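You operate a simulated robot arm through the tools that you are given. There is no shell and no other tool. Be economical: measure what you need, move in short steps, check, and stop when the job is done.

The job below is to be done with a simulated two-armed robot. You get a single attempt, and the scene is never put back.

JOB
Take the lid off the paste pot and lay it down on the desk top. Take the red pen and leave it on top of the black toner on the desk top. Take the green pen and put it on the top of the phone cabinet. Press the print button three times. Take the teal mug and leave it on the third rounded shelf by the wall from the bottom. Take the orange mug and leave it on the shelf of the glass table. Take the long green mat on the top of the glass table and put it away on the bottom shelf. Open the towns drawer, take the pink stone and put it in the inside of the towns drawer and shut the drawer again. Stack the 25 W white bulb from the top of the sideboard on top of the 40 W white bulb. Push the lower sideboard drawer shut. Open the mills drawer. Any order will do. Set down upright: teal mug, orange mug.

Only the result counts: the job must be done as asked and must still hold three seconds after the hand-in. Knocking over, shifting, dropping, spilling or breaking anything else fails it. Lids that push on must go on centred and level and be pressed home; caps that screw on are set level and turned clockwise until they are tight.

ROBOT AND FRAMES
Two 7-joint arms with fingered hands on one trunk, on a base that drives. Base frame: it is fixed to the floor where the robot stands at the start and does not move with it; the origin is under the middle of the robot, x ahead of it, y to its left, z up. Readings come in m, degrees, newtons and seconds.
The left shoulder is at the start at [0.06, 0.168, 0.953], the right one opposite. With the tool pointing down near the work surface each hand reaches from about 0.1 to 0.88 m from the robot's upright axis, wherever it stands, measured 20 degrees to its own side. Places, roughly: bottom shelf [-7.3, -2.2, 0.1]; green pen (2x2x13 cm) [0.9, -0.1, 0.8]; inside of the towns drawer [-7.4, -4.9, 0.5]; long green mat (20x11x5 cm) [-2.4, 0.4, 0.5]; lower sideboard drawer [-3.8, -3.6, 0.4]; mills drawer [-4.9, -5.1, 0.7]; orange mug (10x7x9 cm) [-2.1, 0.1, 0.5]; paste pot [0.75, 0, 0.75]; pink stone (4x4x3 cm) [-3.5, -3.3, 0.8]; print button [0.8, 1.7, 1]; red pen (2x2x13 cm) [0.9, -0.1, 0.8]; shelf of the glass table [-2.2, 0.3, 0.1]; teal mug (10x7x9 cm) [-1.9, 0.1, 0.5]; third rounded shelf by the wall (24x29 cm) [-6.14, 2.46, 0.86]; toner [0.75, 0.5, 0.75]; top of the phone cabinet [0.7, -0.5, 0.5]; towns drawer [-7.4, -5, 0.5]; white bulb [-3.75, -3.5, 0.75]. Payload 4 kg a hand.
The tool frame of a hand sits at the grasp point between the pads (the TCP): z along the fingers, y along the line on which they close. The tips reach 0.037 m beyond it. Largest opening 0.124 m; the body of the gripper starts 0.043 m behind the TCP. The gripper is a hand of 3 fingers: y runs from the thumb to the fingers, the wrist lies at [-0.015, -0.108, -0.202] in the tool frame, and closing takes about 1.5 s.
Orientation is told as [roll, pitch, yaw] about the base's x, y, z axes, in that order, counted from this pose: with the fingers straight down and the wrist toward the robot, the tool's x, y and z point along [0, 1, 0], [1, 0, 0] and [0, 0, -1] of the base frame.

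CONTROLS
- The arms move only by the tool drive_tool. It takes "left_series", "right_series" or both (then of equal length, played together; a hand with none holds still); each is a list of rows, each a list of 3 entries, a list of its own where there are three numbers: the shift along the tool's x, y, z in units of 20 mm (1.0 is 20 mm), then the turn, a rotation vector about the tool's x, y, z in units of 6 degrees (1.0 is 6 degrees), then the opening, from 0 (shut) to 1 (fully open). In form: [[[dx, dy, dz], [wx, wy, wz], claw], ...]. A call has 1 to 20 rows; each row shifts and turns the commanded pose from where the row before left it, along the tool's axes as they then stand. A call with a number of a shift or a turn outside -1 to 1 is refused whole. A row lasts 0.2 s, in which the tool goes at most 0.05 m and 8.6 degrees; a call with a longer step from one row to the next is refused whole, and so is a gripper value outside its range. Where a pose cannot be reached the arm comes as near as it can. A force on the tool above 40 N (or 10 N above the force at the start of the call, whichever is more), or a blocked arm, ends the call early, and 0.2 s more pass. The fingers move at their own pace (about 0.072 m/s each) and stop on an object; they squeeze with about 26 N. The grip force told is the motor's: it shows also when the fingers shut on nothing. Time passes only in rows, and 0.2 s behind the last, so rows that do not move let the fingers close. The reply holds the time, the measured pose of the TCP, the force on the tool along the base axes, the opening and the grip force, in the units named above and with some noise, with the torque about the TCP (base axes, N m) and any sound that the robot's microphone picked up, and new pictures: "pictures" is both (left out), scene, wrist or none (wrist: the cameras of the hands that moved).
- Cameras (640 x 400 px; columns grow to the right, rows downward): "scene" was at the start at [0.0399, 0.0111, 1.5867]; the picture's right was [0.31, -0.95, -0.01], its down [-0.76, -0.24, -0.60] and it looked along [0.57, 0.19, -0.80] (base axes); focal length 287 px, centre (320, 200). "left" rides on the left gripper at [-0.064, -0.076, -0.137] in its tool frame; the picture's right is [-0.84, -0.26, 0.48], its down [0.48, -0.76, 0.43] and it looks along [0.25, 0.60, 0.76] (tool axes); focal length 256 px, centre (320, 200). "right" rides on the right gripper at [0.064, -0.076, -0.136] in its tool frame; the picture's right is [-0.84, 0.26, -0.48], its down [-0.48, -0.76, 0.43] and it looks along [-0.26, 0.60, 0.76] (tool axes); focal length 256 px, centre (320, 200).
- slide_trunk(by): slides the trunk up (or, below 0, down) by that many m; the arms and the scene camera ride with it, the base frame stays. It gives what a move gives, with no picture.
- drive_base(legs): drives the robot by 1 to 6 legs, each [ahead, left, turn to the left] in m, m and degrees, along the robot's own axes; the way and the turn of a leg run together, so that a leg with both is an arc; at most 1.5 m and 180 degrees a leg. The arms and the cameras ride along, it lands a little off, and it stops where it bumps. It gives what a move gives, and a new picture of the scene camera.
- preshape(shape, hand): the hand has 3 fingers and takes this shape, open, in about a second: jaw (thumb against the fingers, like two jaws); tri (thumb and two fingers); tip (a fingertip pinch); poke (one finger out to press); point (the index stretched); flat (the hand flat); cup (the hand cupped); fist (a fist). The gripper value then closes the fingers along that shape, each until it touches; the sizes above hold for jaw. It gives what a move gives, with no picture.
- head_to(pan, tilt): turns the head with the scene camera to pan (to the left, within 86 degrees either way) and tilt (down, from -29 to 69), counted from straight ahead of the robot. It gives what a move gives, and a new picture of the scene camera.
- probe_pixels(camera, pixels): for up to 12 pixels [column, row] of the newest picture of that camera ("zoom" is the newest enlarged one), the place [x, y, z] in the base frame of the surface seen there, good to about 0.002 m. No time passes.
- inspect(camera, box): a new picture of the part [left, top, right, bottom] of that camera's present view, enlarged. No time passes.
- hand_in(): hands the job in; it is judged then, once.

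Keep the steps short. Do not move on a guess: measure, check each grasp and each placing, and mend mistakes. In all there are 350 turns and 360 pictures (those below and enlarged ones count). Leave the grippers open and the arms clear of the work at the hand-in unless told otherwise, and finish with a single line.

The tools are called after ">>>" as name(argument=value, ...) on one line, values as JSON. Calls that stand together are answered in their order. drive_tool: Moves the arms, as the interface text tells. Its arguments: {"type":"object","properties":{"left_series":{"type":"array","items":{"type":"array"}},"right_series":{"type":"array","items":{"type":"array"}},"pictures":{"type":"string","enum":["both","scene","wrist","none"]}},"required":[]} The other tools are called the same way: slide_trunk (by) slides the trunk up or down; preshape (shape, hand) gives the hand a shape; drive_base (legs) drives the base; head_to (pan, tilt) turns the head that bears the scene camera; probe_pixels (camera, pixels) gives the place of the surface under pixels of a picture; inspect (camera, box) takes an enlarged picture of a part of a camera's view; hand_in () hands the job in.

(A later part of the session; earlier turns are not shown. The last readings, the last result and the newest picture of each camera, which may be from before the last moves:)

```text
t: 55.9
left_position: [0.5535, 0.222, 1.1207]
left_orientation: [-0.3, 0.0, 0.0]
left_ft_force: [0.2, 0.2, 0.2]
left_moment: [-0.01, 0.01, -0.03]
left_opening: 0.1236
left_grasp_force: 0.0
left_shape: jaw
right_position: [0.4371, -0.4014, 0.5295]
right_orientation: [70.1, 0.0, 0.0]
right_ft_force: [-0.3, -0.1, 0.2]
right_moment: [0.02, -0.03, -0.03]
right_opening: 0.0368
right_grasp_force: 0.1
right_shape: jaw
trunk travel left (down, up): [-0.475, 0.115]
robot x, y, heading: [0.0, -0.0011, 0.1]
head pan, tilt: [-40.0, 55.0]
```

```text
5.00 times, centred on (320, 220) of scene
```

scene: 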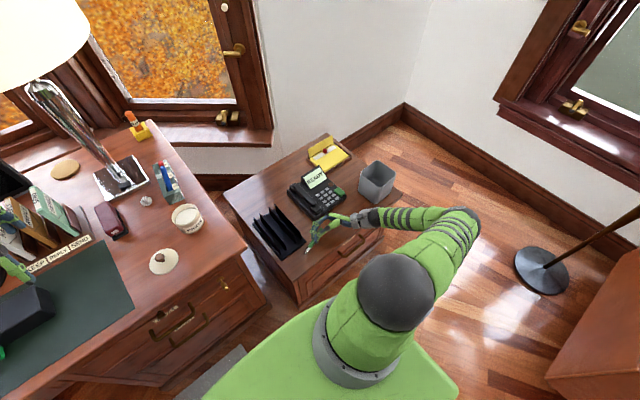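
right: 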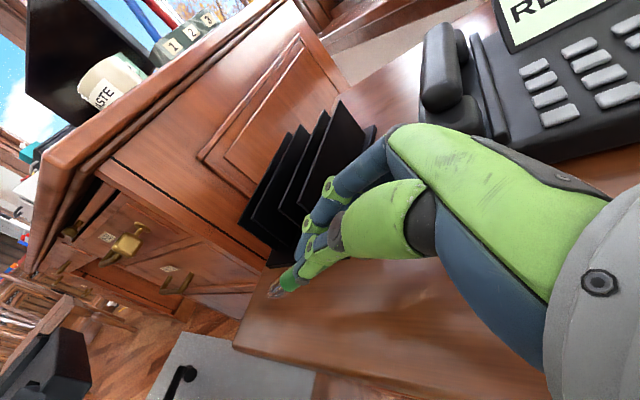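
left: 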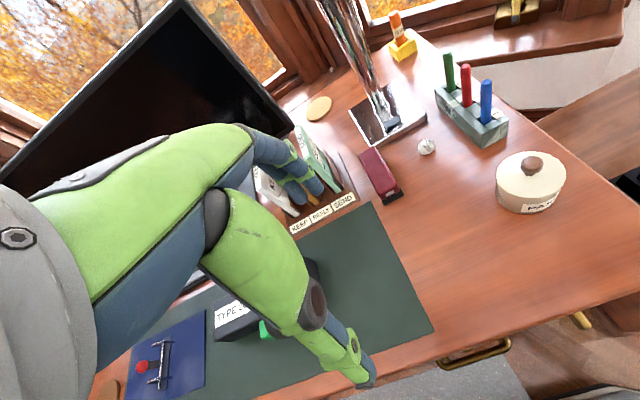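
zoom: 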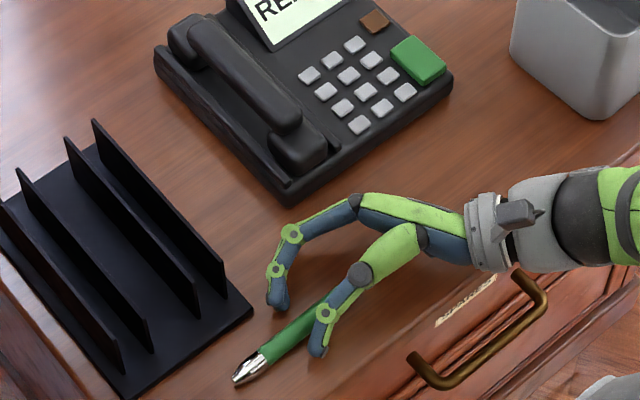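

>>> drive_tool(right_series=[[[0, 0, 0], [0, 0, 0], 0.4], [[0.2, 0, -0.07], [0, 0, 0], 0.4], [[0.4, 0, -0.15], [0, 0, 0], 0.4], [[0.8, 0, -0.3], [0, 0, 0], 0.4], [[0.9, 0, -0.33], [0, 0, 0], 0.4], [[0.9, 0, -0.33], [0, 0, 0], 0.4], [[0.9, 0, -0.33], [0, 0, 0], 0.4], [[0.9, 0, -0.33], [0, 0, 0], 0.4], [[0.9, 0, -0.33], [0, 0, 0], 0.4], [[0.9, 0, -0.33], [0, 0, 0], 0.4]], pictures="none")

>>> inspect(camera="scene", box=[260, 160, 380, 280])

```text
t: 58.1
left_position: [0.5531, 0.2221, 1.1217]
left_orientation: [-0.4, 0.0, 0.0]
left_ft_force: [0.1, 0.0, 0.5]
left_moment: [-0.01, 0.02, -0.04]
left_opening: 0.1237
left_grasp_force: 0.0
left_shape: jaw
right_position: [0.4364, -0.4008, 0.6754]
right_orientation: [70.0, 0.0, 0.0]
right_ft_force: [-0.3, 0.4, 0.8]
right_moment: [0.0, -0.01, 0.01]
right_opening: 0.049
right_grasp_force: 0.0
right_shape: jaw
trunk travel left (down, up): [-0.475, 0.115]
robot x, y, heading: [0.0014, 0.002, 0.1]
head pan, tilt: [-40.0, 55.0]
```

```text
3.33 times, centred on (320, 220) of scene
```

zoom: 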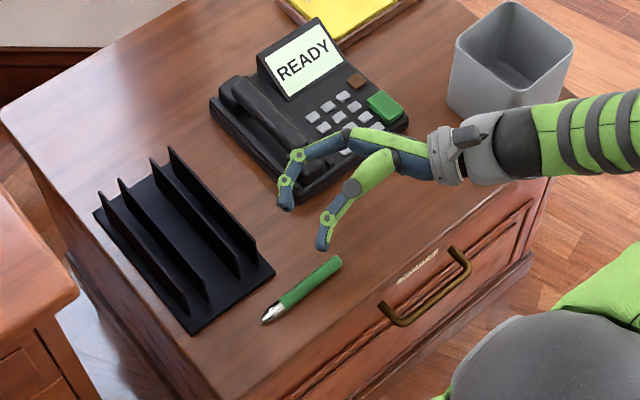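

Green pen is placed. I raise the right hand, roll back and look at the desk.

>>> drive_tool(right_series=[[[0.94, 0, -0.34], [0, 0, 0], 0.4], [[0.94, 0, -0.34], [0, 0, 0], 0.4], [[0.94, 0, -0.34], [0, 0, 0], 0.4], [[0.94, 0, -0.34], [0, 0, 0], 0.4], [[0.94, 0, -0.34], [0, 0, 0], 0.4], [[0.94, 0, -0.34], [0, 0, 0], 0.4], [[0.94, 0, -0.34], [0, 0, 0], 0.4], [[0.94, 0, -0.34], [0, 0, 0], 0.4], [[0.94, 0, -0.34], [0, 0, 0], 0.4], [[0.94, 0, -0.34], [0, 0, 0], 0.4], [[0, 0, 0], [0, -1, 0], 0.4], [[0, 0, 0], [0, -1, 0], 0.4], [[0, 0, 0], [0, -1, 0], 0.4], [[0, 0, 0], [0, -1, 0], 0.4], [[0, 0, 0], [0, -1, 0], 0.4], [[0, 0, 0], [0, -1, 0], 0.4], [[0, 0, 0], [0, -1, 0], 0.4], [[0, 0, 0], [0, -1, 0], 0.4], [[0, 0, 0], [0, -1, 0], 0.4], [[0, 0, 0], [0, -1, 0], 0.4]], pictures="none")

>>> head_to(pan=0, tilt=45)

>>> inspect(camera="scene", box=[280, 120, 400, 260])

```text
t: 62.3
left_position: [0.5534, 0.223, 1.1202]
left_orientation: [-0.4, 0.1, 0.0]
left_ft_force: [0.0, 0.5, -0.7]
left_moment: [0.02, -0.01, -0.04]
left_opening: 0.1238
left_grasp_force: 0.2
left_shape: jaw
right_position: [0.4378, -0.402, 0.8761]
right_orientation: [10.0, 0.0, 0.0]
right_ft_force: [-0.6, -0.3, 0.3]
right_moment: [0.02, -0.01, 0.02]
right_opening: 0.0493
right_grasp_force: 0.1
right_shape: jaw
trunk travel left (down, up): [-0.475, 0.115]
robot x, y, heading: [-0.0025, 0.0016, 0.0]
head pan, tilt: [-40.0, 55.0]
```

```text
t: 63.3
left_position: [0.5538, 0.2221, 1.1205]
left_orientation: [-0.4, 0.1, 0.0]
left_ft_force: [0.6, -0.6, 0.1]
left_moment: [0.0, -0.03, 0.01]
left_opening: 0.1236
left_grasp_force: 0.0
left_shape: jaw
right_position: [0.4365, -0.4032, 0.8741]
right_orientation: [10.1, 0.0, 0.0]
right_ft_force: [-0.2, -0.5, 0.7]
right_moment: [0.01, -0.01, 0.0]
right_opening: 0.0493
right_grasp_force: 0.1
right_shape: jaw
trunk travel left (down, up): [-0.475, 0.115]
robot x, y, heading: [0.0003, 0.0005, -0.0]
head pan, tilt: [0.0, 45.0]
```

scene: 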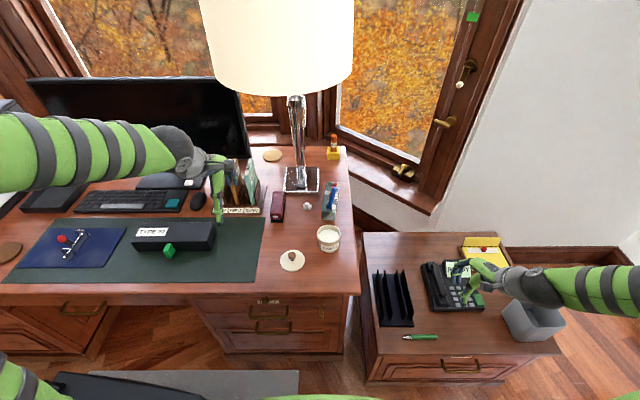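

```text
2.86 times, centred on (340, 190) of scene
```

zoom: 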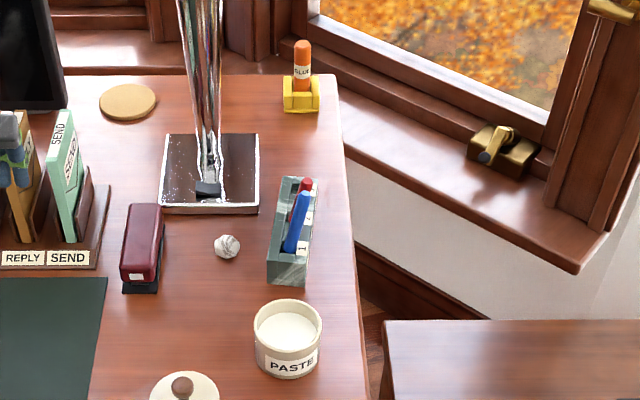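

Plan for red: approach horizontally from the right side (fingers pointing +y) so the pen is gripped crosswise. I move the hand to x≈0.85, y≈-0.3.

>>> drive_tool(right_series=[[[0.15, 1, 0], [0, 0, 0], 0.4], [[0.15, 1, 0], [0, 0, 0], 0.4], [[0.15, 1, 0], [0, 0, 0], 0.4], [[0.15, 1, 0], [0, 0, 0], 0.4], [[0.15, 1, 0], [0, 0, 0], 0.4], [[0.15, 1, 0], [0, 0, 0], 0.4], [[0.15, 1, 0], [0, 0, 0], 0.4], [[0.15, 1, 0], [0, 0, 0], 0.4], [[0.15, 1, 0], [0, 0, 0], 0.4], [[0.15, 1, 0], [0, 0, 0], 0.4], [[0.15, 1, 0], [0, 0, 0], 0.4], [[0.15, 1, 0], [0, 0, 0], 0.4], [[0.15, 1, 0], [0, 0, 0], 0.4], [[0.15, 1, 0], [0, 0, 0], 0.4], [[0.15, 1, 0], [0, 0, 0], 0.4], [[0.15, 1, 0], [0, 0, 0], 0.4], [[0.15, 1, 0], [0, 0, 0], 0.4], [[0.15, 1, 0], [0, 0, 0], 0.4], [[0.15, 1, 0], [0, 0, 0], 0.4], [[0.15, 1, 0], [0, 0, 0], 0.4]], pictures="none")

>>> drive_tool(right_series=[[[0, 0, 0], [0, 1, 0], 0.4], [[0, 0, 0], [0, 1, 0], 0.4], [[0, 0, 0], [0, 1, 0], 0.4], [[0, 0, 0], [0, 1, 0], 0.4], [[0, 0, 0], [0, 1, 0], 0.4], [[0, 0, 0], [0, 1, 0], 0.4], [[0, 0, 0], [0, 1, 0], 0.4], [[0, 0, 0], [0, 1, 0], 0.4], [[0, 0, 0], [0, 1, 0], 0.4], [[0, 0, 0], [0, 1, 0], 0.4], [[0, 0, 0], [0, 1, 0], 0.4], [[0, 0, 0], [0, 1, 0], 0.4]])

```text
t: 67.5
left_position: [0.5531, 0.2218, 1.1195]
left_orientation: [-0.4, 0.0, 0.1]
left_ft_force: [0.1, -0.2, 0.0]
left_moment: [-0.04, 0.01, 0.02]
left_opening: 0.1236
left_grasp_force: 0.0
left_shape: jaw
right_position: [0.8374, -0.3436, 0.8846]
right_orientation: [10.1, 0.0, -0.1]
right_ft_force: [-0.1, 0.5, 0.9]
right_moment: [-0.01, -0.01, 0.0]
right_opening: 0.0495
right_grasp_force: 0.0
right_shape: jaw
trunk travel left (down, up): [-0.475, 0.115]
robot x, y, heading: [-0.0001, -0.0, -0.1]
head pan, tilt: [0.0, 45.0]
```

```text
t: 70.1
left_position: [0.5544, 0.2216, 1.1219]
left_orientation: [-0.4, -0.1, 0.0]
left_ft_force: [-0.1, 0.5, -0.6]
left_moment: [0.02, 0.01, 0.0]
left_opening: 0.1237
left_grasp_force: 0.0
left_shape: jaw
right_position: [0.8377, -0.3441, 0.8849]
right_orientation: [82.2, 0.0, -0.1]
right_ft_force: [1.1, 0.4, 0.0]
right_moment: [-0.05, 0.03, -0.02]
right_opening: 0.0493
right_grasp_force: 0.1
right_shape: jaw
trunk travel left (down, up): [-0.475, 0.115]
robot x, y, heading: [0.0039, -0.0006, -0.1]
head pan, tilt: [0.0, 45.0]
```

scene: 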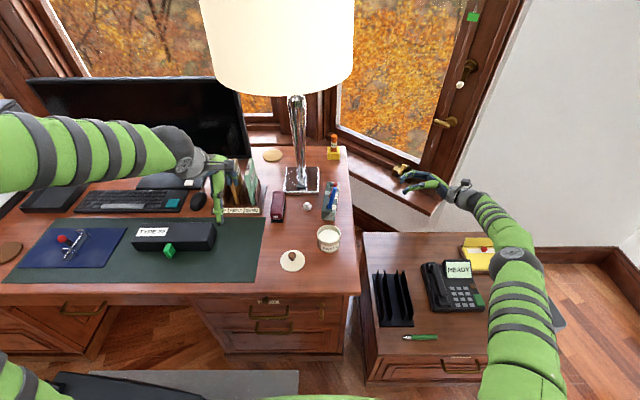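
right: 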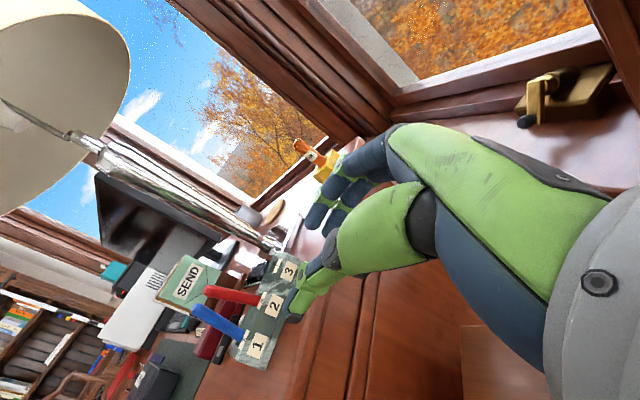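

>>> inspect(camera="right", box=[170, 220, 330, 380])

>>> probe_pixels(camera="zoom", pixels=[[220, 175], [260, 182], [300, 193], [190, 215], [230, 235], [280, 265], [390, 120], [310, 345], [340, 220], [350, 155]])

```text
2.50 times, centred on (250, 300) of right
```

zoom: 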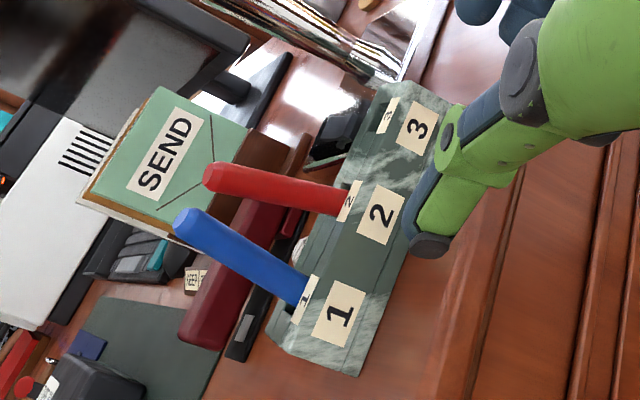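

```text
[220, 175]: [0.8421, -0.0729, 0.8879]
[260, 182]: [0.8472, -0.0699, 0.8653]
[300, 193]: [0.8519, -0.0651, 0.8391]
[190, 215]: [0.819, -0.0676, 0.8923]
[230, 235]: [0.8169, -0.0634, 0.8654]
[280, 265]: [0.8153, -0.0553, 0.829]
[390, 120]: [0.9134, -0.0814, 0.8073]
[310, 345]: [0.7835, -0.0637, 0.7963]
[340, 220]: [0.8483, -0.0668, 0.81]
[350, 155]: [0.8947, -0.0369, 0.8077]
```

Red at z≈0.85 is x≈0.851, y≈-0.059; blue at x≈0.816. I approach to a stand-off with opening 0.29.

>>> drive_tool(right_series=[[[-0.026, 0.085, 0.925], [0, 0, 0], 0.29], [[-0.026, 0.085, 0.925], [0, 0, 0], 0.29], [[-0.026, 0.085, 0.925], [0, 0, 0], 0.29], [[-0.026, 0.085, 0.925], [0, 0, 0], 0.29], [[-0.026, 0.085, 0.925], [0, 0, 0], 0.29], [[-0.026, 0.085, 0.925], [0, 0, 0], 0.29], [[-0.026, 0.085, 0.925], [0, 0, 0], 0.29], [[-0.026, 0.085, 0.925], [0, 0, 0], 0.29], [[-0.026, 0.085, 0.925], [0, 0, 0], 0.29], [[-0.026, 0.085, 0.925], [0, 0, 0], 0.29], [[-0.026, 0.085, 0.925], [0, 0, 0], 0.29], [[-0.026, 0.085, 0.9], [0, 0, 0], 0.29], [[0, 0, 0], [0, 0, 0], 0.29]], pictures="wrist")

>>> inspect(camera="right", box=[200, 140, 400, 340])

```text
t: 72.9
left_position: [0.5531, 0.2223, 1.1201]
left_orientation: [-0.4, 0.0, 0.0]
left_ft_force: [0.1, -0.7, 0.9]
left_moment: [-0.01, 0.06, -0.01]
left_opening: 0.1238
left_grasp_force: 0.2
left_shape: jaw
right_position: [0.8574, -0.1242, 0.8485]
right_orientation: [82.0, 0.0, 0.0]
right_ft_force: [0.6, 0.6, -0.1]
right_moment: [0.0, -0.01, 0.05]
right_opening: 0.0364
right_grasp_force: 0.0
right_shape: jaw
trunk travel left (down, up): [-0.475, 0.115]
robot x, y, heading: [0.0038, 0.0009, -0.2]
head pan, tilt: [0.0, 45.0]
```

right: 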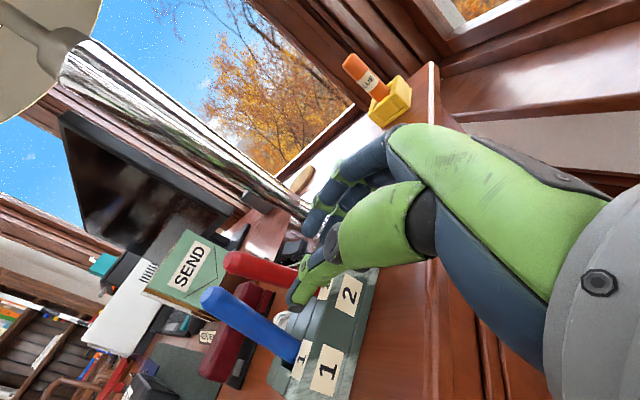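

```text
2.00 times, centred on (300, 240) of right
```

zoom: 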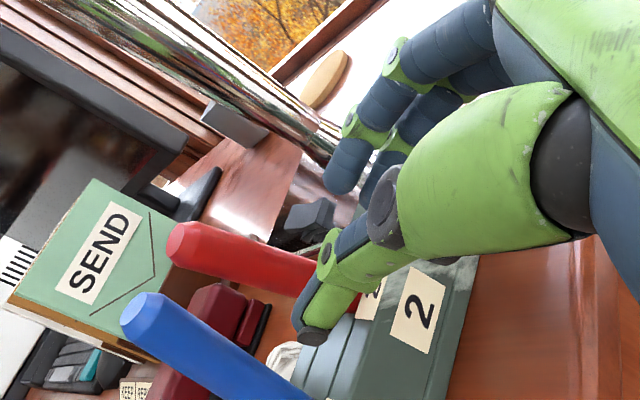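

>>> probe_pixels(camera="zoom", pixels=[[312, 325], [320, 300], [310, 262], [270, 265], [200, 245], [345, 170], [370, 190], [200, 340], [270, 380]])

```text
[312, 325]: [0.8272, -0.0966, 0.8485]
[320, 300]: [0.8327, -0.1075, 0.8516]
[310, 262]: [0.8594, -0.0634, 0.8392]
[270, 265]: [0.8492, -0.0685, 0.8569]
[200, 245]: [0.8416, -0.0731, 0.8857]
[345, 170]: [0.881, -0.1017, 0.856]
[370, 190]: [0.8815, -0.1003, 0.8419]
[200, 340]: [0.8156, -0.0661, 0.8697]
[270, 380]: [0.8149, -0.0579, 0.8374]
```

>>> drive_tool(right_series=[[[0.1, 0.05, 0.72], [0, 0, 0], 0.29], [[0.1, 0, 0.72], [0, 0, 0], 0.29], [[0.1, 0, 0.72], [0, 0, 0], 0.29], [[0.1, 0, 0.72], [0, 0, 0], 0.29], [[0, 0, 0], [0, 0, 0], 0.29]], pictures="none")

>>> inspect(camera="right", box=[200, 140, 400, 340])

```text
t: 74.1
left_position: [0.5537, 0.222, 1.1195]
left_orientation: [-0.5, 0.0, 0.0]
left_ft_force: [0.2, -0.8, 0.0]
left_moment: [0.01, 0.02, 0.0]
left_opening: 0.1237
left_grasp_force: 0.0
left_shape: jaw
right_position: [0.8574, -0.0676, 0.8489]
right_orientation: [82.2, 0.0, 0.0]
right_ft_force: [0.3, 0.4, -0.3]
right_moment: [-0.01, 0.0, 0.0]
right_opening: 0.0362
right_grasp_force: 0.1
right_shape: jaw
trunk travel left (down, up): [-0.475, 0.115]
robot x, y, heading: [0.0038, 0.0009, 0.0]
head pan, tilt: [0.0, 45.0]
```

```text
2.00 times, centred on (300, 240) of right
```

zoom: 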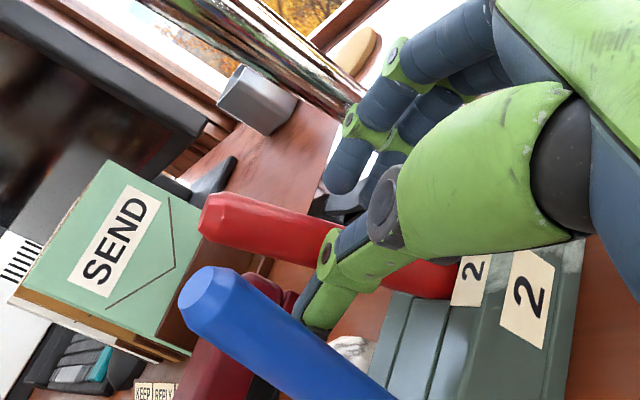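

Red is between thumb and fingers, no contact forces. I close.

>>> drive_tool(right_series=[[[0, 0, 0], [0, 0, 0], 0.15], [[0, 0, 0], [0, 0, 0], 0], [[0, 0, 0], [0, 0, 0], 0], [[0, 0, 0], [0, 0, 0], 0], [[0, 0, 0], [0, 0, 0], 0]], pictures="none")

>>> inspect(camera="right", box=[200, 140, 400, 340])

```text
t: 75.3
left_position: [0.5532, 0.2235, 1.1212]
left_orientation: [-0.4, 0.0, 0.1]
left_ft_force: [0.5, 0.0, 0.3]
left_moment: [0.0, 0.01, 0.0]
left_opening: 0.1239
left_grasp_force: 0.0
left_shape: jaw
right_position: [0.8578, -0.0657, 0.8503]
right_orientation: [82.0, 0.0, 0.0]
right_ft_force: [-0.6, -0.2, -0.3]
right_moment: [-0.01, 0.0, -0.02]
right_opening: 0.0135
right_grasp_force: 26.3
right_shape: jaw
trunk travel left (down, up): [-0.475, 0.115]
robot x, y, heading: [0.0003, 0.0003, 0.0]
head pan, tilt: [0.0, 45.0]
```

```text
2.00 times, centred on (300, 240) of right
```

zoom: 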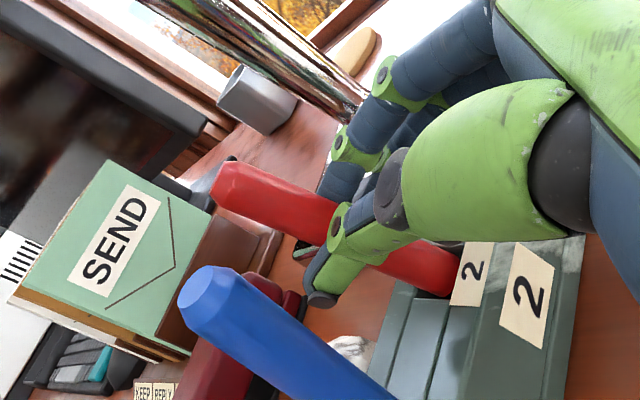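

Good grip (0.0135). I lift straight up 9 cm.

>>> drive_tool(right_series=[[[0.5, 0, -0.07], [0, 0, 0], 0], [[0.99, 0, -0.139], [0, 0, 0], 0], [[0.99, 0, -0.139], [0, 0, 0], 0], [[0.99, 0, -0.139], [0, 0, 0], 0], [[0.99, 0, -0.139], [0, 0, 0], 0], [[0, 0, 0], [0, 0, 0], 0]])

>>> inspect(camera="scene", box=[250, 120, 410, 270])

```text
t: 76.7
left_position: [0.5545, 0.2214, 1.1207]
left_orientation: [-0.4, -0.1, -0.1]
left_ft_force: [-0.4, 0.3, -0.7]
left_moment: [-0.02, -0.01, 0.01]
left_opening: 0.1237
left_grasp_force: 0.0
left_shape: jaw
right_position: [0.8568, -0.0674, 0.9386]
right_orientation: [82.1, 0.1, 0.0]
right_ft_force: [0.9, -0.7, -0.7]
right_moment: [0.0, -0.02, 0.01]
right_opening: 0.0135
right_grasp_force: 26.0
right_shape: jaw
trunk travel left (down, up): [-0.475, 0.115]
robot x, y, heading: [-0.0032, 0.0029, 0.0]
head pan, tilt: [0.0, 45.0]
```

scene: 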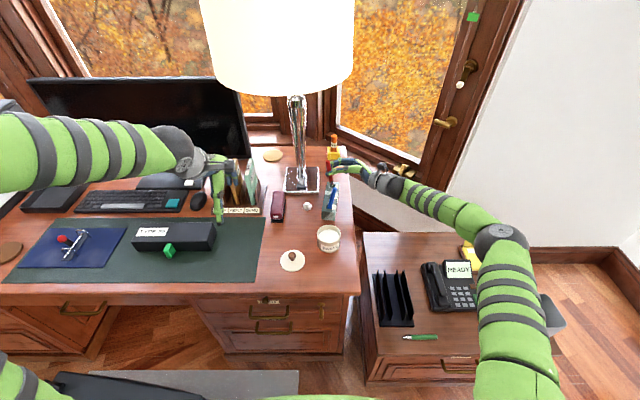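
right: 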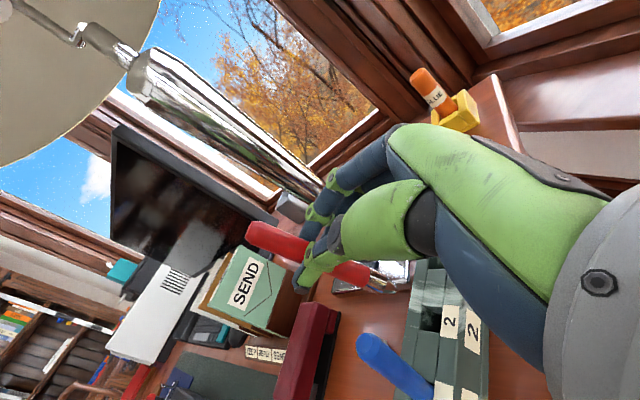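

```text
2.67 times, centred on (330, 195) of scene
```

zoom: 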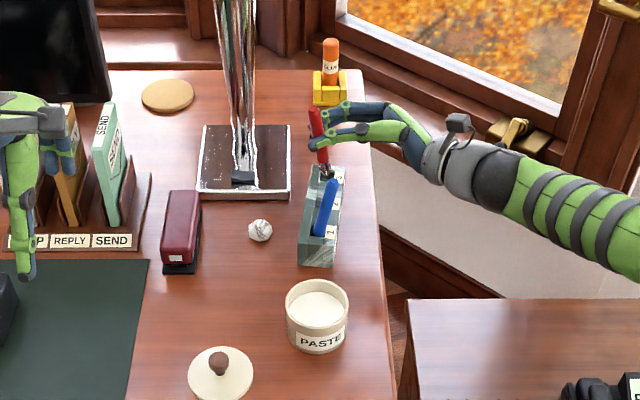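

Red pen is out. I move the left hand out to the left, and bring the right hand back while rolling to fingers-down.

>>> drive_tool(right_series=[[[0, -1, 0], [0, 0, 0], 0], [[0, -1, 0], [0, 0, 0], 0], [[0, -1, 0], [0, 0, 0], 0], [[0, -0.6, 0], [0, -0.976, 0], 0], [[0, -0.6, 0], [0, -0.976, 0], 0], [[0, -0.6, 0], [0, -0.976, 0], 0], [[0, -0.6, 0], [0, -0.976, 0], 0], [[0, -0.6, 0], [0, -0.976, 0], 0], [[0, -0.6, 0], [0, -0.976, 0], 0], [[0, -0.6, 0], [0, -0.976, 0], 0], [[0, -0.6, 0], [0, -0.976, 0], 0], [[0, -0.6, 0], [0, -0.976, 0], 0], [[0, -0.6, 0], [0, -0.976, 0], 0], [[0, -0.3, 0], [0, -0.976, 0], 0], [[0, 0, 0], [0, -0.976, 0], 0], [[0, 0, 0], [0, -0.976, 0], 0], [[0, 0, 0], [0, -0.976, 0], 0], [[0, 0, 0], [0, 0, 0], 0], [[0, 0, 0], [0, 0, 0], 0]], left_series=[[[1, -0.5, 0], [0, 0, 0], 1], [[1, -0.5, 0], [0, 0, 0], 1], [[1, -0.5, 0], [0, 0, 0], 1], [[1, -0.5, 0], [0, 0, 0], 1], [[1, -0.5, 0], [0, 0, 0], 1], [[1, -0.5, 0], [0, 0, 0], 1], [[1, -0.5, 0], [0, 0, 0], 1], [[1, -0.5, 0], [0, 0, 0], 1], [[1, -0.5, 0], [0, 0, 0], 1], [[1, -0.5, 0], [0, 0, 0], 1], [[1, -0.5, 0], [0, 0, 0], 1], [[1, -0.5, 0], [0, 0, 0], 1], [[1, -0.5, 0], [0, 0, 0], 1], [[1, -0.5, 0], [0, 0, 0], 1], [[1, -0.5, 0], [0, 0, 0], 1], [[1, -0.5, 0], [0, 0, 0], 1], [[1, -0.5, 0], [0, 0, 0], 1], [[1, -0.5, 0], [0, 0, 0], 1], [[0, 0, 0], [0, 0, 0], 1]], pictures="scene")

```text
t: 80.7
left_position: [0.3727, 0.5827, 1.1197]
left_orientation: [-0.4, 0.0, 0.0]
left_ft_force: [0.6, 0.7, 0.0]
left_moment: [0.02, 0.0, -0.01]
left_opening: 0.124
left_grasp_force: 0.0
left_shape: jaw
right_position: [0.6722, -0.0666, 0.9395]
right_orientation: [0.1, -0.1, 0.0]
right_ft_force: [-0.3, -0.1, -0.7]
right_moment: [-0.01, 0.01, 0.04]
right_opening: 0.0114
right_grasp_force: 25.9
right_shape: jaw
trunk travel left (down, up): [-0.475, 0.115]
robot x, y, heading: [-0.0013, 0.0029, 0.2]
head pan, tilt: [0.0, 45.0]
```

scene: 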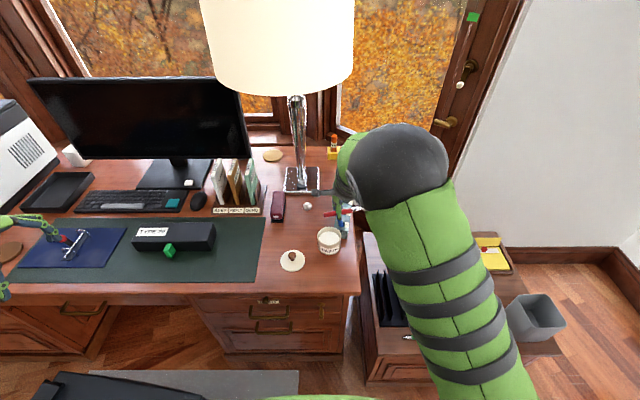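

>>> drive_tool(right_series=[[[1, -0.1, -0.2], [0, 0, 0], 0], [[1, -0.1, -0.2], [0, 0, 0], 0], [[1, -0.1, -0.2], [0, 0, 0], 0], [[1, -0.1, -0.2], [0, 0, 0], 0], [[1, -0.1, 0], [0, 0, 0], 0], [[1, -0.1, 0], [0, 0, 0], 0], [[1, -0.1, 0], [0, 0, 0], 0], [[1, 0, 0], [0, 0, 0], 0], [[1, 0, 0], [0, 0, 0], 0], [[1, 0, 0], [0, 0, 0], 0], [[1, 0, 0], [0, 0, 0], 0], [[1, 0, 0], [0, 0, 0], 0], [[1, 0, 0], [0, 0, 0], 0], [[1, 0, 0], [0, 0, 0], 0], [[1, 0, 0], [0, 0, 0], 0], [[1, 0, 0], [0, 0, 0], 0], [[1, 0, 0], [0, 0, 0], 0], [[1, 0, 0], [0, 0, 0], 0], [[1, 0, 0], [0, 0, 0], 0], [[1, 0, 0], [0, 0, 0], 0]], pictures="both")

```text
t: 84.9
left_position: [0.3731, 0.5813, 1.1184]
left_orientation: [-0.3, 0.0, 0.0]
left_ft_force: [0.4, -0.6, 0.2]
left_moment: [-0.01, 0.01, 0.03]
left_opening: 0.1237
left_grasp_force: 0.1
left_shape: jaw
right_position: [0.6569, 0.3326, 0.9554]
right_orientation: [0.1, -0.1, 0.0]
right_ft_force: [-0.5, -0.2, -0.8]
right_moment: [0.02, -0.01, 0.01]
right_opening: 0.0108
right_grasp_force: 26.1
right_shape: jaw
trunk travel left (down, up): [-0.475, 0.115]
robot x, y, heading: [0.0012, -0.0015, -0.2]
head pan, tilt: [0.0, 45.0]
```

scene: 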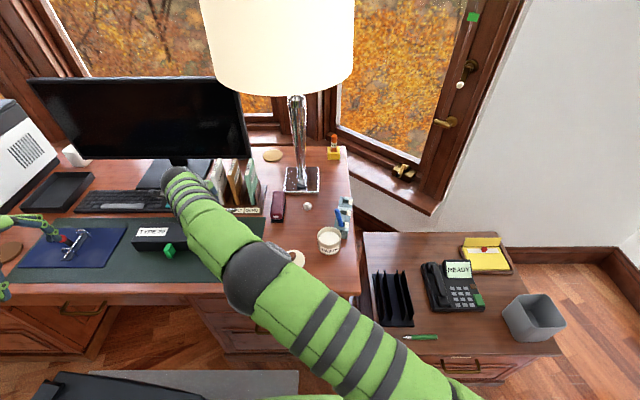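
right: 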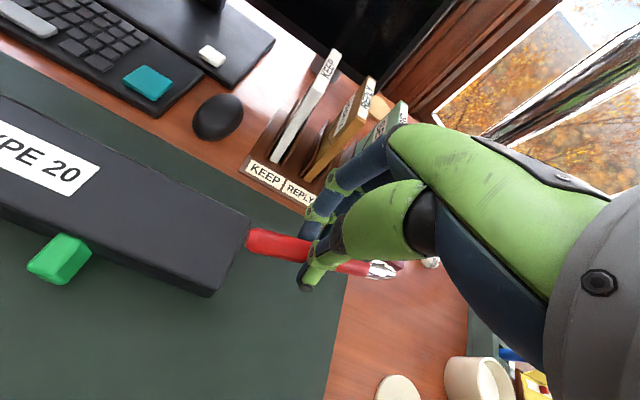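

>>> drive_tool(right_series=[[[1, 0, 0], [0, 0, 0], 0], [[1, 0, 0], [0, 0, 0], 0], [[1, 0, 0], [0, 0, 0], 0], [[1, 0, 0], [0, 0, 0], 0], [[1, 0, 0], [0, 0, 0], 0], [[1, 0, 0], [0, 0, 0], 0], [[1, 0, 0], [0, 0, 0], 0], [[0.5, 0, 0], [0, 0, 0], 0], [[0, 0, 0], [0, 0, 0], 0]], pictures="both")

>>> inspect(camera="right", box=[160, 140, 420, 340])

```text
t: 86.9
left_position: [0.3748, 0.5831, 1.1195]
left_orientation: [-0.4, 0.0, -0.1]
left_ft_force: [0.4, 0.5, 0.0]
left_moment: [0.03, -0.04, -0.02]
left_opening: 0.1235
left_grasp_force: 0.0
left_shape: jaw
right_position: [0.6107, 0.403, 0.9487]
right_orientation: [0.2, 0.0, 0.0]
right_ft_force: [0.5, 0.4, -0.1]
right_moment: [0.01, 0.04, -0.01]
right_opening: 0.0107
right_grasp_force: 26.2
right_shape: jaw
right hand out of reach, approached as far as the arm can: row 3, 4, 5, 6, 7, 8
trunk travel left (down, up): [-0.475, 0.115]
robot x, y, heading: [0.0, -0.0004, 0.0]
head pan, tilt: [0.0, 45.0]
```

scene: 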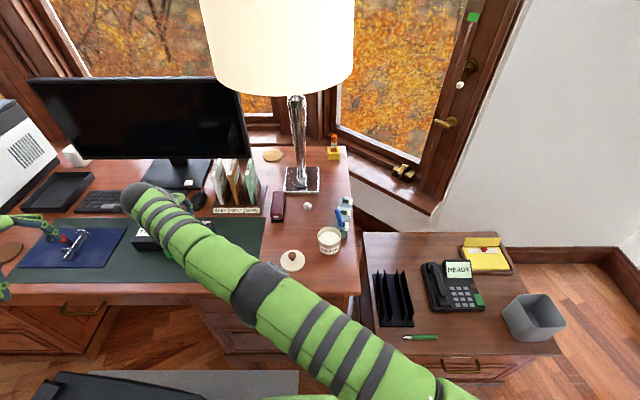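
right: 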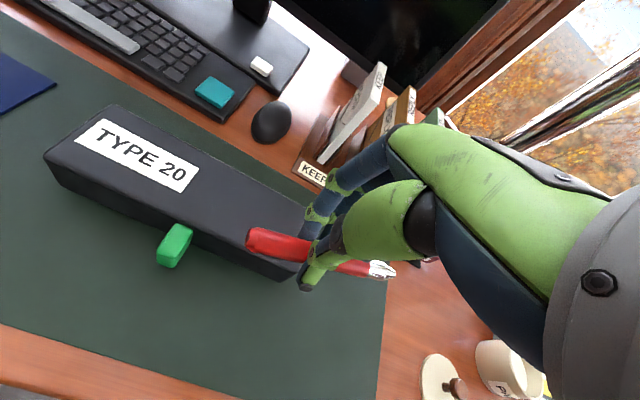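

```text
2.00 times, centred on (290, 240) of right
```

zoom: 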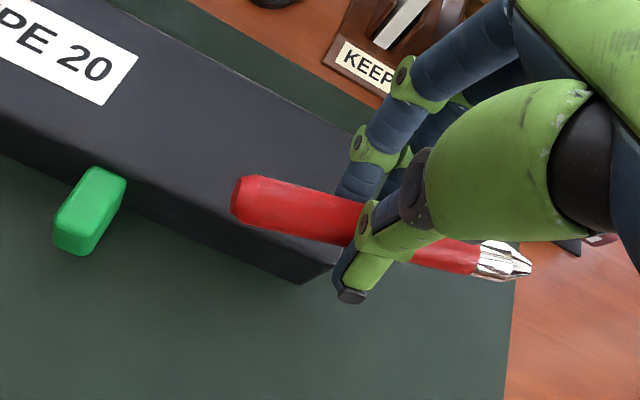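

The point is out of reach; I check the surroundings of the base before moving it.

>>> head_to(pan=50, tilt=65)

>>> probe_pixels(camera="scene", pixels=[[320, 350], [320, 250], [400, 250], [250, 250], [150, 250], [320, 150], [480, 250], [200, 150]])

```text
t: 88.1
left_position: [0.3741, 0.5822, 1.1197]
left_orientation: [-0.3, 0.0, -0.1]
left_ft_force: [0.0, 0.8, 0.4]
left_moment: [-0.01, 0.01, -0.01]
left_opening: 0.1237
left_grasp_force: 0.0
left_shape: jaw
right_position: [0.6097, 0.4036, 0.9481]
right_orientation: [0.0, 0.0, 0.0]
right_ft_force: [-0.1, -0.1, -0.8]
right_moment: [-0.01, 0.04, 0.0]
right_opening: 0.0106
right_grasp_force: 25.6
right_shape: jaw
trunk travel left (down, up): [-0.475, 0.115]
robot x, y, heading: [-0.0008, -0.0004, 0.0]
head pan, tilt: [50.0, 65.0]
```

scene: 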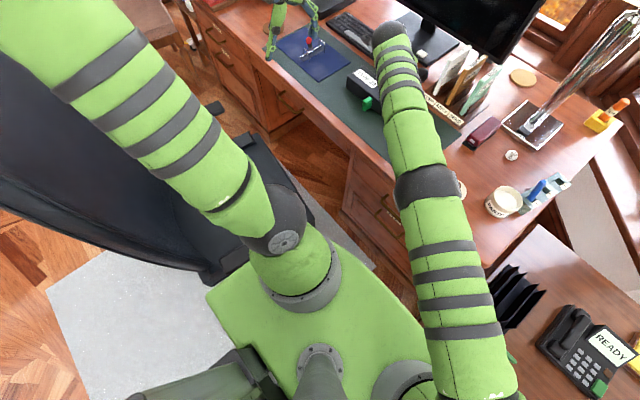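

```text
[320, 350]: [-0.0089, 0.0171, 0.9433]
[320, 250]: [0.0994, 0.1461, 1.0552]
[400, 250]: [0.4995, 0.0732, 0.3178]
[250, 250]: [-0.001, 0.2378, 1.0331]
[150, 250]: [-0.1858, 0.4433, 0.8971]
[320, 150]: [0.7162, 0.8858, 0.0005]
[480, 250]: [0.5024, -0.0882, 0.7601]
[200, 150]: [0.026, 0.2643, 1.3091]
```

Chair blocks the left side, but a small step ahead (4 cm) with a slight left turn will help.

>>> drive_base(legs=[[0.04, 0, 8]])

```text
t: 89.1
left_position: [0.3271, 0.6327, 1.118]
left_orientation: [-0.3, -0.1, 8.1]
left_ft_force: [0.1, 1.0, -0.4]
left_moment: [-0.01, 0.03, 0.01]
left_opening: 0.1237
left_grasp_force: 0.0
left_shape: jaw
right_position: [0.5877, 0.4876, 0.9484]
right_orientation: [0.0, -0.1, 8.1]
right_ft_force: [0.3, -0.2, -0.2]
right_moment: [-0.04, 0.01, 0.0]
right_opening: 0.0107
right_grasp_force: 26.1
right_shape: jaw
trunk travel left (down, up): [-0.475, 0.115]
robot x, y, heading: [0.0387, 0.0009, 8.0]
head pan, tilt: [50.0, 65.0]
```

scene: 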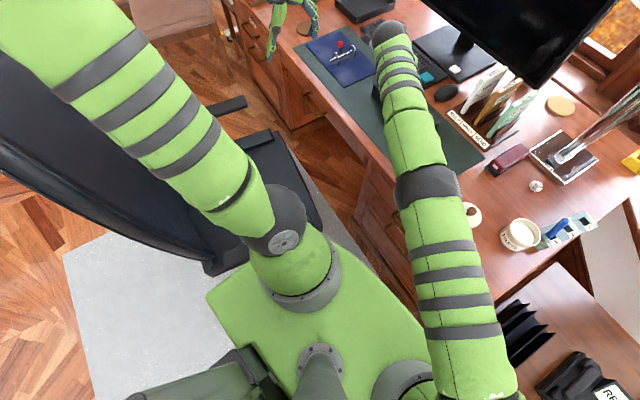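

>>> drive_tool(right_series=[[[-0.1, 0.8, 0.3], [0, 0, 0], 0], [[-0.1, 0.8, 0.3], [0, 0, 0], 0], [[-0.1, 0.8, 0.3], [0, 0, 0], 0], [[-0.1, 0.8, 0.3], [0, 0, 0], 0], [[-0.1, 0.8, 0.3], [0, 0, 0], 0], [[0, 0, 0], [0, 0, 0], 0]], pictures="wrist")

>>> inspect(camera="right", box=[120, 120, 460, 360])

>>> probe_pixels(camera="zoom", pixels=[[320, 200]])

```text
t: 90.5
left_position: [0.3255, 0.6386, 1.1154]
left_orientation: [-0.8, 0.0, 8.2]
left_ft_force: [0.8, -1.1, -0.7]
left_moment: [-0.01, 0.0, -0.02]
left_opening: 0.1238
left_grasp_force: 0.1
left_shape: jaw
right_position: [0.6359, 0.4607, 0.9119]
right_orientation: [-0.1, 0.1, 8.3]
right_ft_force: [0.3, 0.0, -0.2]
right_moment: [0.01, 0.0, 0.0]
right_opening: 0.0107
right_grasp_force: 25.9
right_shape: jaw
right hand out of reach, approached as far as the arm can: row 1, 2, 3, 4, 5
trunk travel left (down, up): [-0.475, 0.115]
robot x, y, heading: [0.0369, -0.0002, 8.2]
head pan, tilt: [50.0, 65.0]
```

right: 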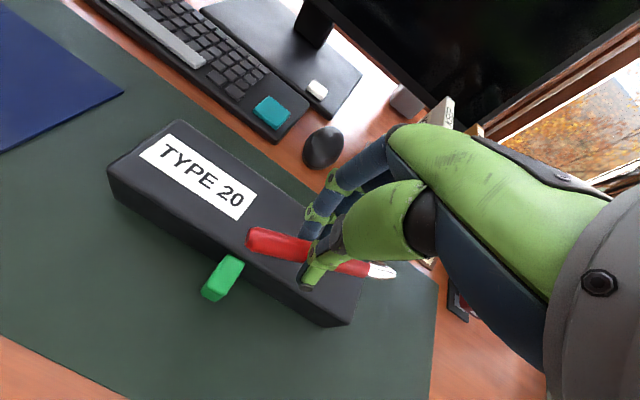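

```text
1.67 times, centred on (290, 240) of right
```

zoom: 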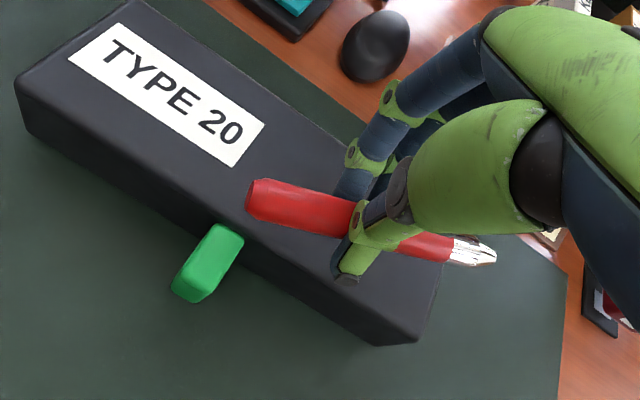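

```text
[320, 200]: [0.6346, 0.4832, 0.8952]
```

>>> probe_pixels(camera="zoom", pixels=[[255, 195], [300, 205], [425, 243], [490, 257], [440, 290], [410, 335], [340, 165], [130, 15], [25, 90], [300, 290]])

```text
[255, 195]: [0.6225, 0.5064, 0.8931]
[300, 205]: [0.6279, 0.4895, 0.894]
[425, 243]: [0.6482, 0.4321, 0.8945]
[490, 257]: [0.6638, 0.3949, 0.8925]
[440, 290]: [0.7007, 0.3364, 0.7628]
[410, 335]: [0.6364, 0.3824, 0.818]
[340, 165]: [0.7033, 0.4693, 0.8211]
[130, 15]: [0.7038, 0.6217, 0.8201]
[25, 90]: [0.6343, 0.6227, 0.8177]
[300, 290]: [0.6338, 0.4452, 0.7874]
```

Pen is level, 19° skewed, centre (0.643,0.452); toner top spans x .635–.703, y .378–.623. I tilt the tool about the pen axis to bring the wrist nearer, and lower.

>>> drive_tool(right_series=[[[0, 0, 0], [-0.82, 0.163, 0], 0], [[0, 0, 0], [-0.82, 0.163, 0], 0], [[0, 0, 0], [-0.82, 0.163, 0], 0], [[0, 0, 0], [-0.82, 0.163, 0], 0], [[0, 0, 0], [0, 0, 0], 0]], pictures="wrist")

>>> inspect(camera="right", box=[120, 120, 460, 360])

```text
t: 91.7
left_position: [0.3252, 0.6378, 1.1156]
left_orientation: [-0.7, 0.0, 8.1]
left_ft_force: [-0.2, 0.2, -0.1]
left_moment: [0.03, -0.01, 0.01]
left_opening: 0.1236
left_grasp_force: 0.1
left_shape: jaw
right_position: [0.6376, 0.4645, 0.9131]
right_orientation: [4.0, -19.7, 7.6]
right_ft_force: [0.3, 0.7, 0.0]
right_moment: [-0.04, -0.03, 0.04]
right_opening: 0.0109
right_grasp_force: 25.9
right_shape: jaw
trunk travel left (down, up): [-0.475, 0.115]
robot x, y, heading: [0.0405, 0.0007, 8.2]
head pan, tilt: [50.0, 65.0]
```

right: 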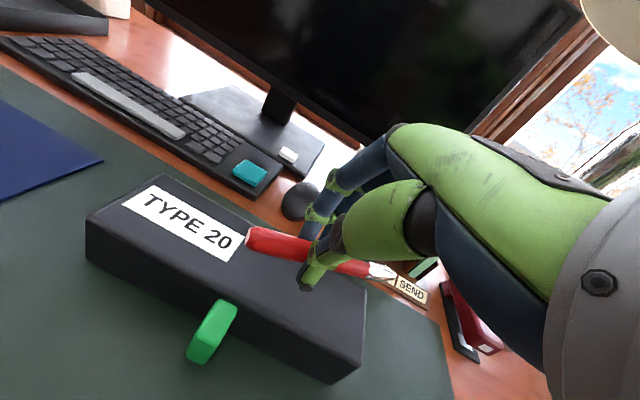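

```text
1.67 times, centred on (290, 240) of right
```

zoom: 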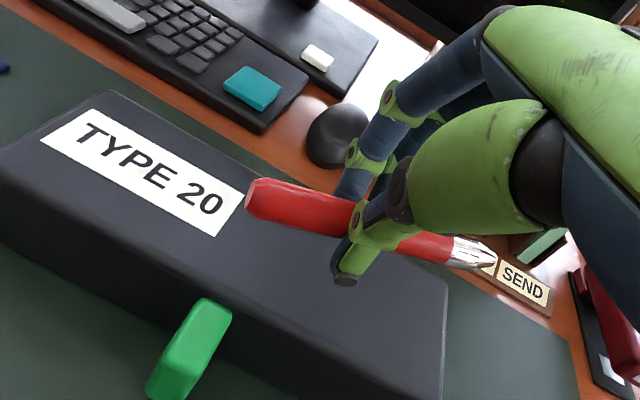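

>>> drive_tool(right_series=[[[0.12, 0.19, 0.8], [0, 0, 0], 0], [[0.12, 0.18, 0.8], [0, 0, 0], 0], [[0.11, 0.18, 0.75], [0, 0, 0], 0], [[0, 0, 0], [0, 0, 0], 0]], pictures="wrist")

>>> inspect(camera="right", box=[120, 120, 460, 360])

>>> probe_pixels(camera="zoom", pixels=[[255, 190], [300, 205], [425, 243], [485, 255], [380, 300], [280, 260]])

```text
t: 92.7
left_position: [0.3255, 0.6392, 1.1154]
left_orientation: [-0.6, 0.0, 8.1]
left_ft_force: [0.6, 1.1, 0.4]
left_moment: [-0.01, 0.04, 0.01]
left_opening: 0.124
left_grasp_force: 0.1
left_shape: jaw
right_position: [0.6615, 0.4766, 0.8738]
right_orientation: [3.8, -19.7, 7.5]
right_ft_force: [-0.2, -0.9, -1.1]
right_moment: [-0.03, 0.0, -0.03]
right_opening: 0.0106
right_grasp_force: 25.5
right_shape: jaw
trunk travel left (down, up): [-0.475, 0.115]
robot x, y, heading: [0.0413, 0.0018, 8.2]
head pan, tilt: [50.0, 65.0]
```

right: 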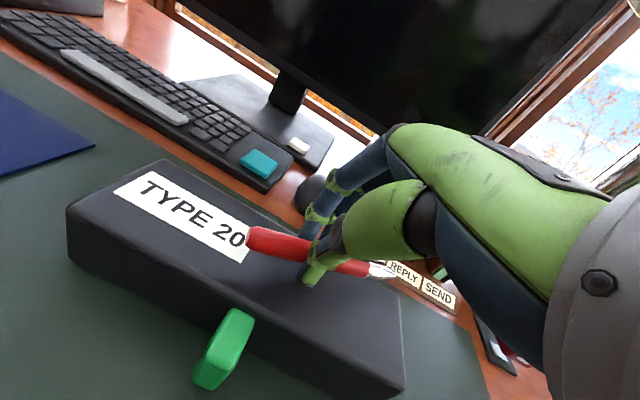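

```text
1.67 times, centred on (290, 240) of right
```

zoom: 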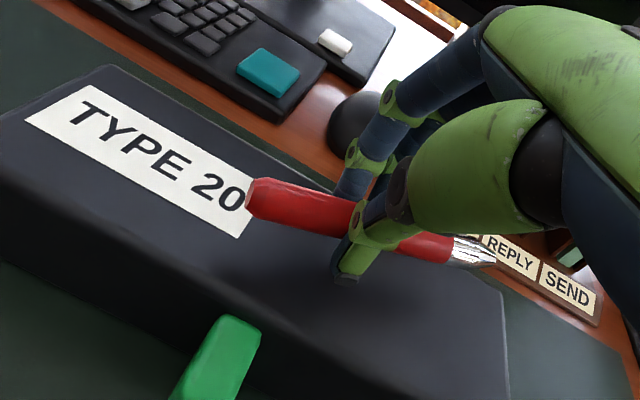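

```text
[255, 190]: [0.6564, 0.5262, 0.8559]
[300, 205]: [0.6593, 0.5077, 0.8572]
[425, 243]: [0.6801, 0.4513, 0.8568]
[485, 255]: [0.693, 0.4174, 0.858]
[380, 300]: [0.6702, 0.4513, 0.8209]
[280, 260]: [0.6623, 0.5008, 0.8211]
```

>>> drive_tool(right_series=[[[0, -0.23, 0.35], [0, 0, 0], 0], [[0, -0.23, 0.35], [0, 0, 0], 0], [[0, 0, 0], [0, 0, 0], 0]], pictures="wrist")

>>> inspect(camera="right", box=[200, 180, 420, 340])

>>> probe_pixels(camera="zoom", pixels=[[150, 150], [200, 165], [290, 235], [420, 225], [500, 245]])

```text
t: 93.5
left_position: [0.3239, 0.6372, 1.1175]
left_orientation: [-0.6, -0.1, 8.2]
left_ft_force: [-1.1, -1.0, 0.8]
left_moment: [-0.01, -0.03, -0.01]
left_opening: 0.1236
left_grasp_force: 0.0
left_shape: jaw
right_position: [0.6574, 0.4775, 0.8621]
right_orientation: [4.0, -20.0, 7.6]
right_ft_force: [1.2, -1.9, 23.1]
right_moment: [-0.07, 0.05, -0.05]
right_opening: 0.0088
right_grasp_force: 26.1
right_shape: jaw
trunk travel left (down, up): [-0.475, 0.115]
robot x, y, heading: [0.0408, 0.0065, 8.3]
head pan, tilt: [50.0, 65.0]
```

right: 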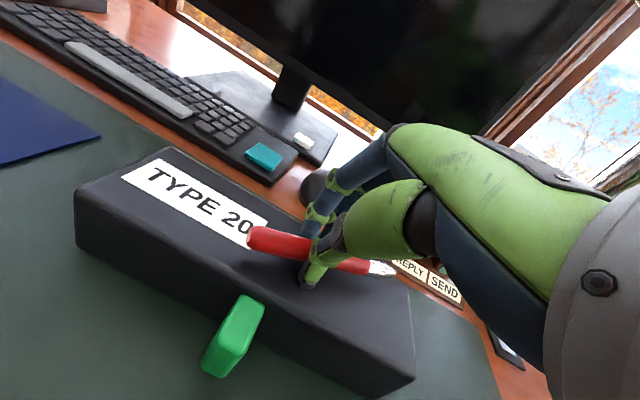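

```text
2.50 times, centred on (310, 260) of right
```

zoom: 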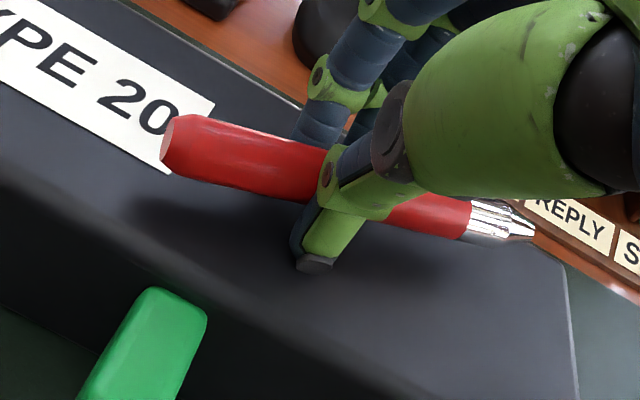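

```text
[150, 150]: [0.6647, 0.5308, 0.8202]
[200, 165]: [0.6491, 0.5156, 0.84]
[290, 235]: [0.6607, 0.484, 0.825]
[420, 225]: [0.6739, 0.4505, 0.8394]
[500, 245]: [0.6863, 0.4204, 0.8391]
```

Fingertips touch the toner (23 N). I back off 2 mm and release slowly.

>>> drive_tool(right_series=[[[0, 0, -0.1], [0, 0, 0], 0], [[0, 0, 0], [0, 0, 0], 0.05], [[0, 0, 0], [0, 0, 0], 0.1], [[0, 0, 0], [0, 0, 0], 0.15], [[0, 0, 0], [0, 0, 0], 0.2], [[0, 0, 0], [0, 0, 0], 0.25], [[0, 0, 0], [0, 0, 0], 0.25]], pictures="wrist")

>>> inspect(camera="right", box=[200, 180, 420, 340])

>>> probe_pixels(camera="zoom", pixels=[[170, 160], [220, 175], [290, 195], [430, 220], [500, 235]])

```text
t: 95.1
left_position: [0.3241, 0.6373, 1.1168]
left_orientation: [-0.6, -0.1, 8.1]
left_ft_force: [0.2, 0.0, -0.7]
left_moment: [-0.03, -0.03, -0.02]
left_opening: 0.1239
left_grasp_force: 0.0
left_shape: jaw
right_position: [0.6563, 0.4773, 0.8611]
right_orientation: [4.0, -19.8, 7.5]
right_ft_force: [4.3, -5.2, 28.3]
right_moment: [-0.13, -0.1, 0.0]
right_opening: 0.0191
right_grasp_force: 0.1
right_shape: jaw
trunk travel left (down, up): [-0.475, 0.115]
robot x, y, heading: [0.0417, 0.0037, 8.0]
head pan, tilt: [50.0, 65.0]
```

right: 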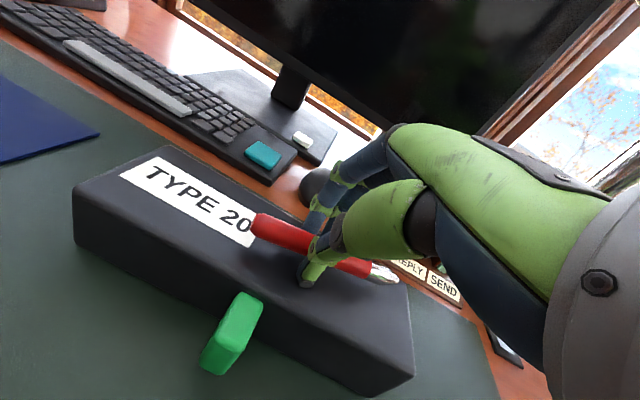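

```text
2.50 times, centred on (310, 260) of right
```

zoom: 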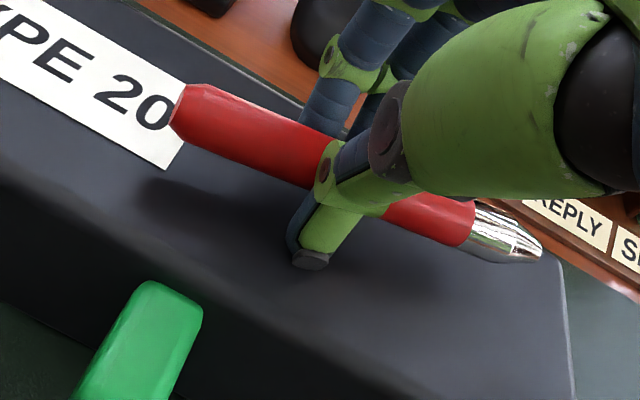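

```text
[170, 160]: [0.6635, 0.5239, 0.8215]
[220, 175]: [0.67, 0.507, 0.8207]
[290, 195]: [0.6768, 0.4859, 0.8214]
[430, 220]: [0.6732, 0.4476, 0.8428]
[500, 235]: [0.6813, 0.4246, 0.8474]
```

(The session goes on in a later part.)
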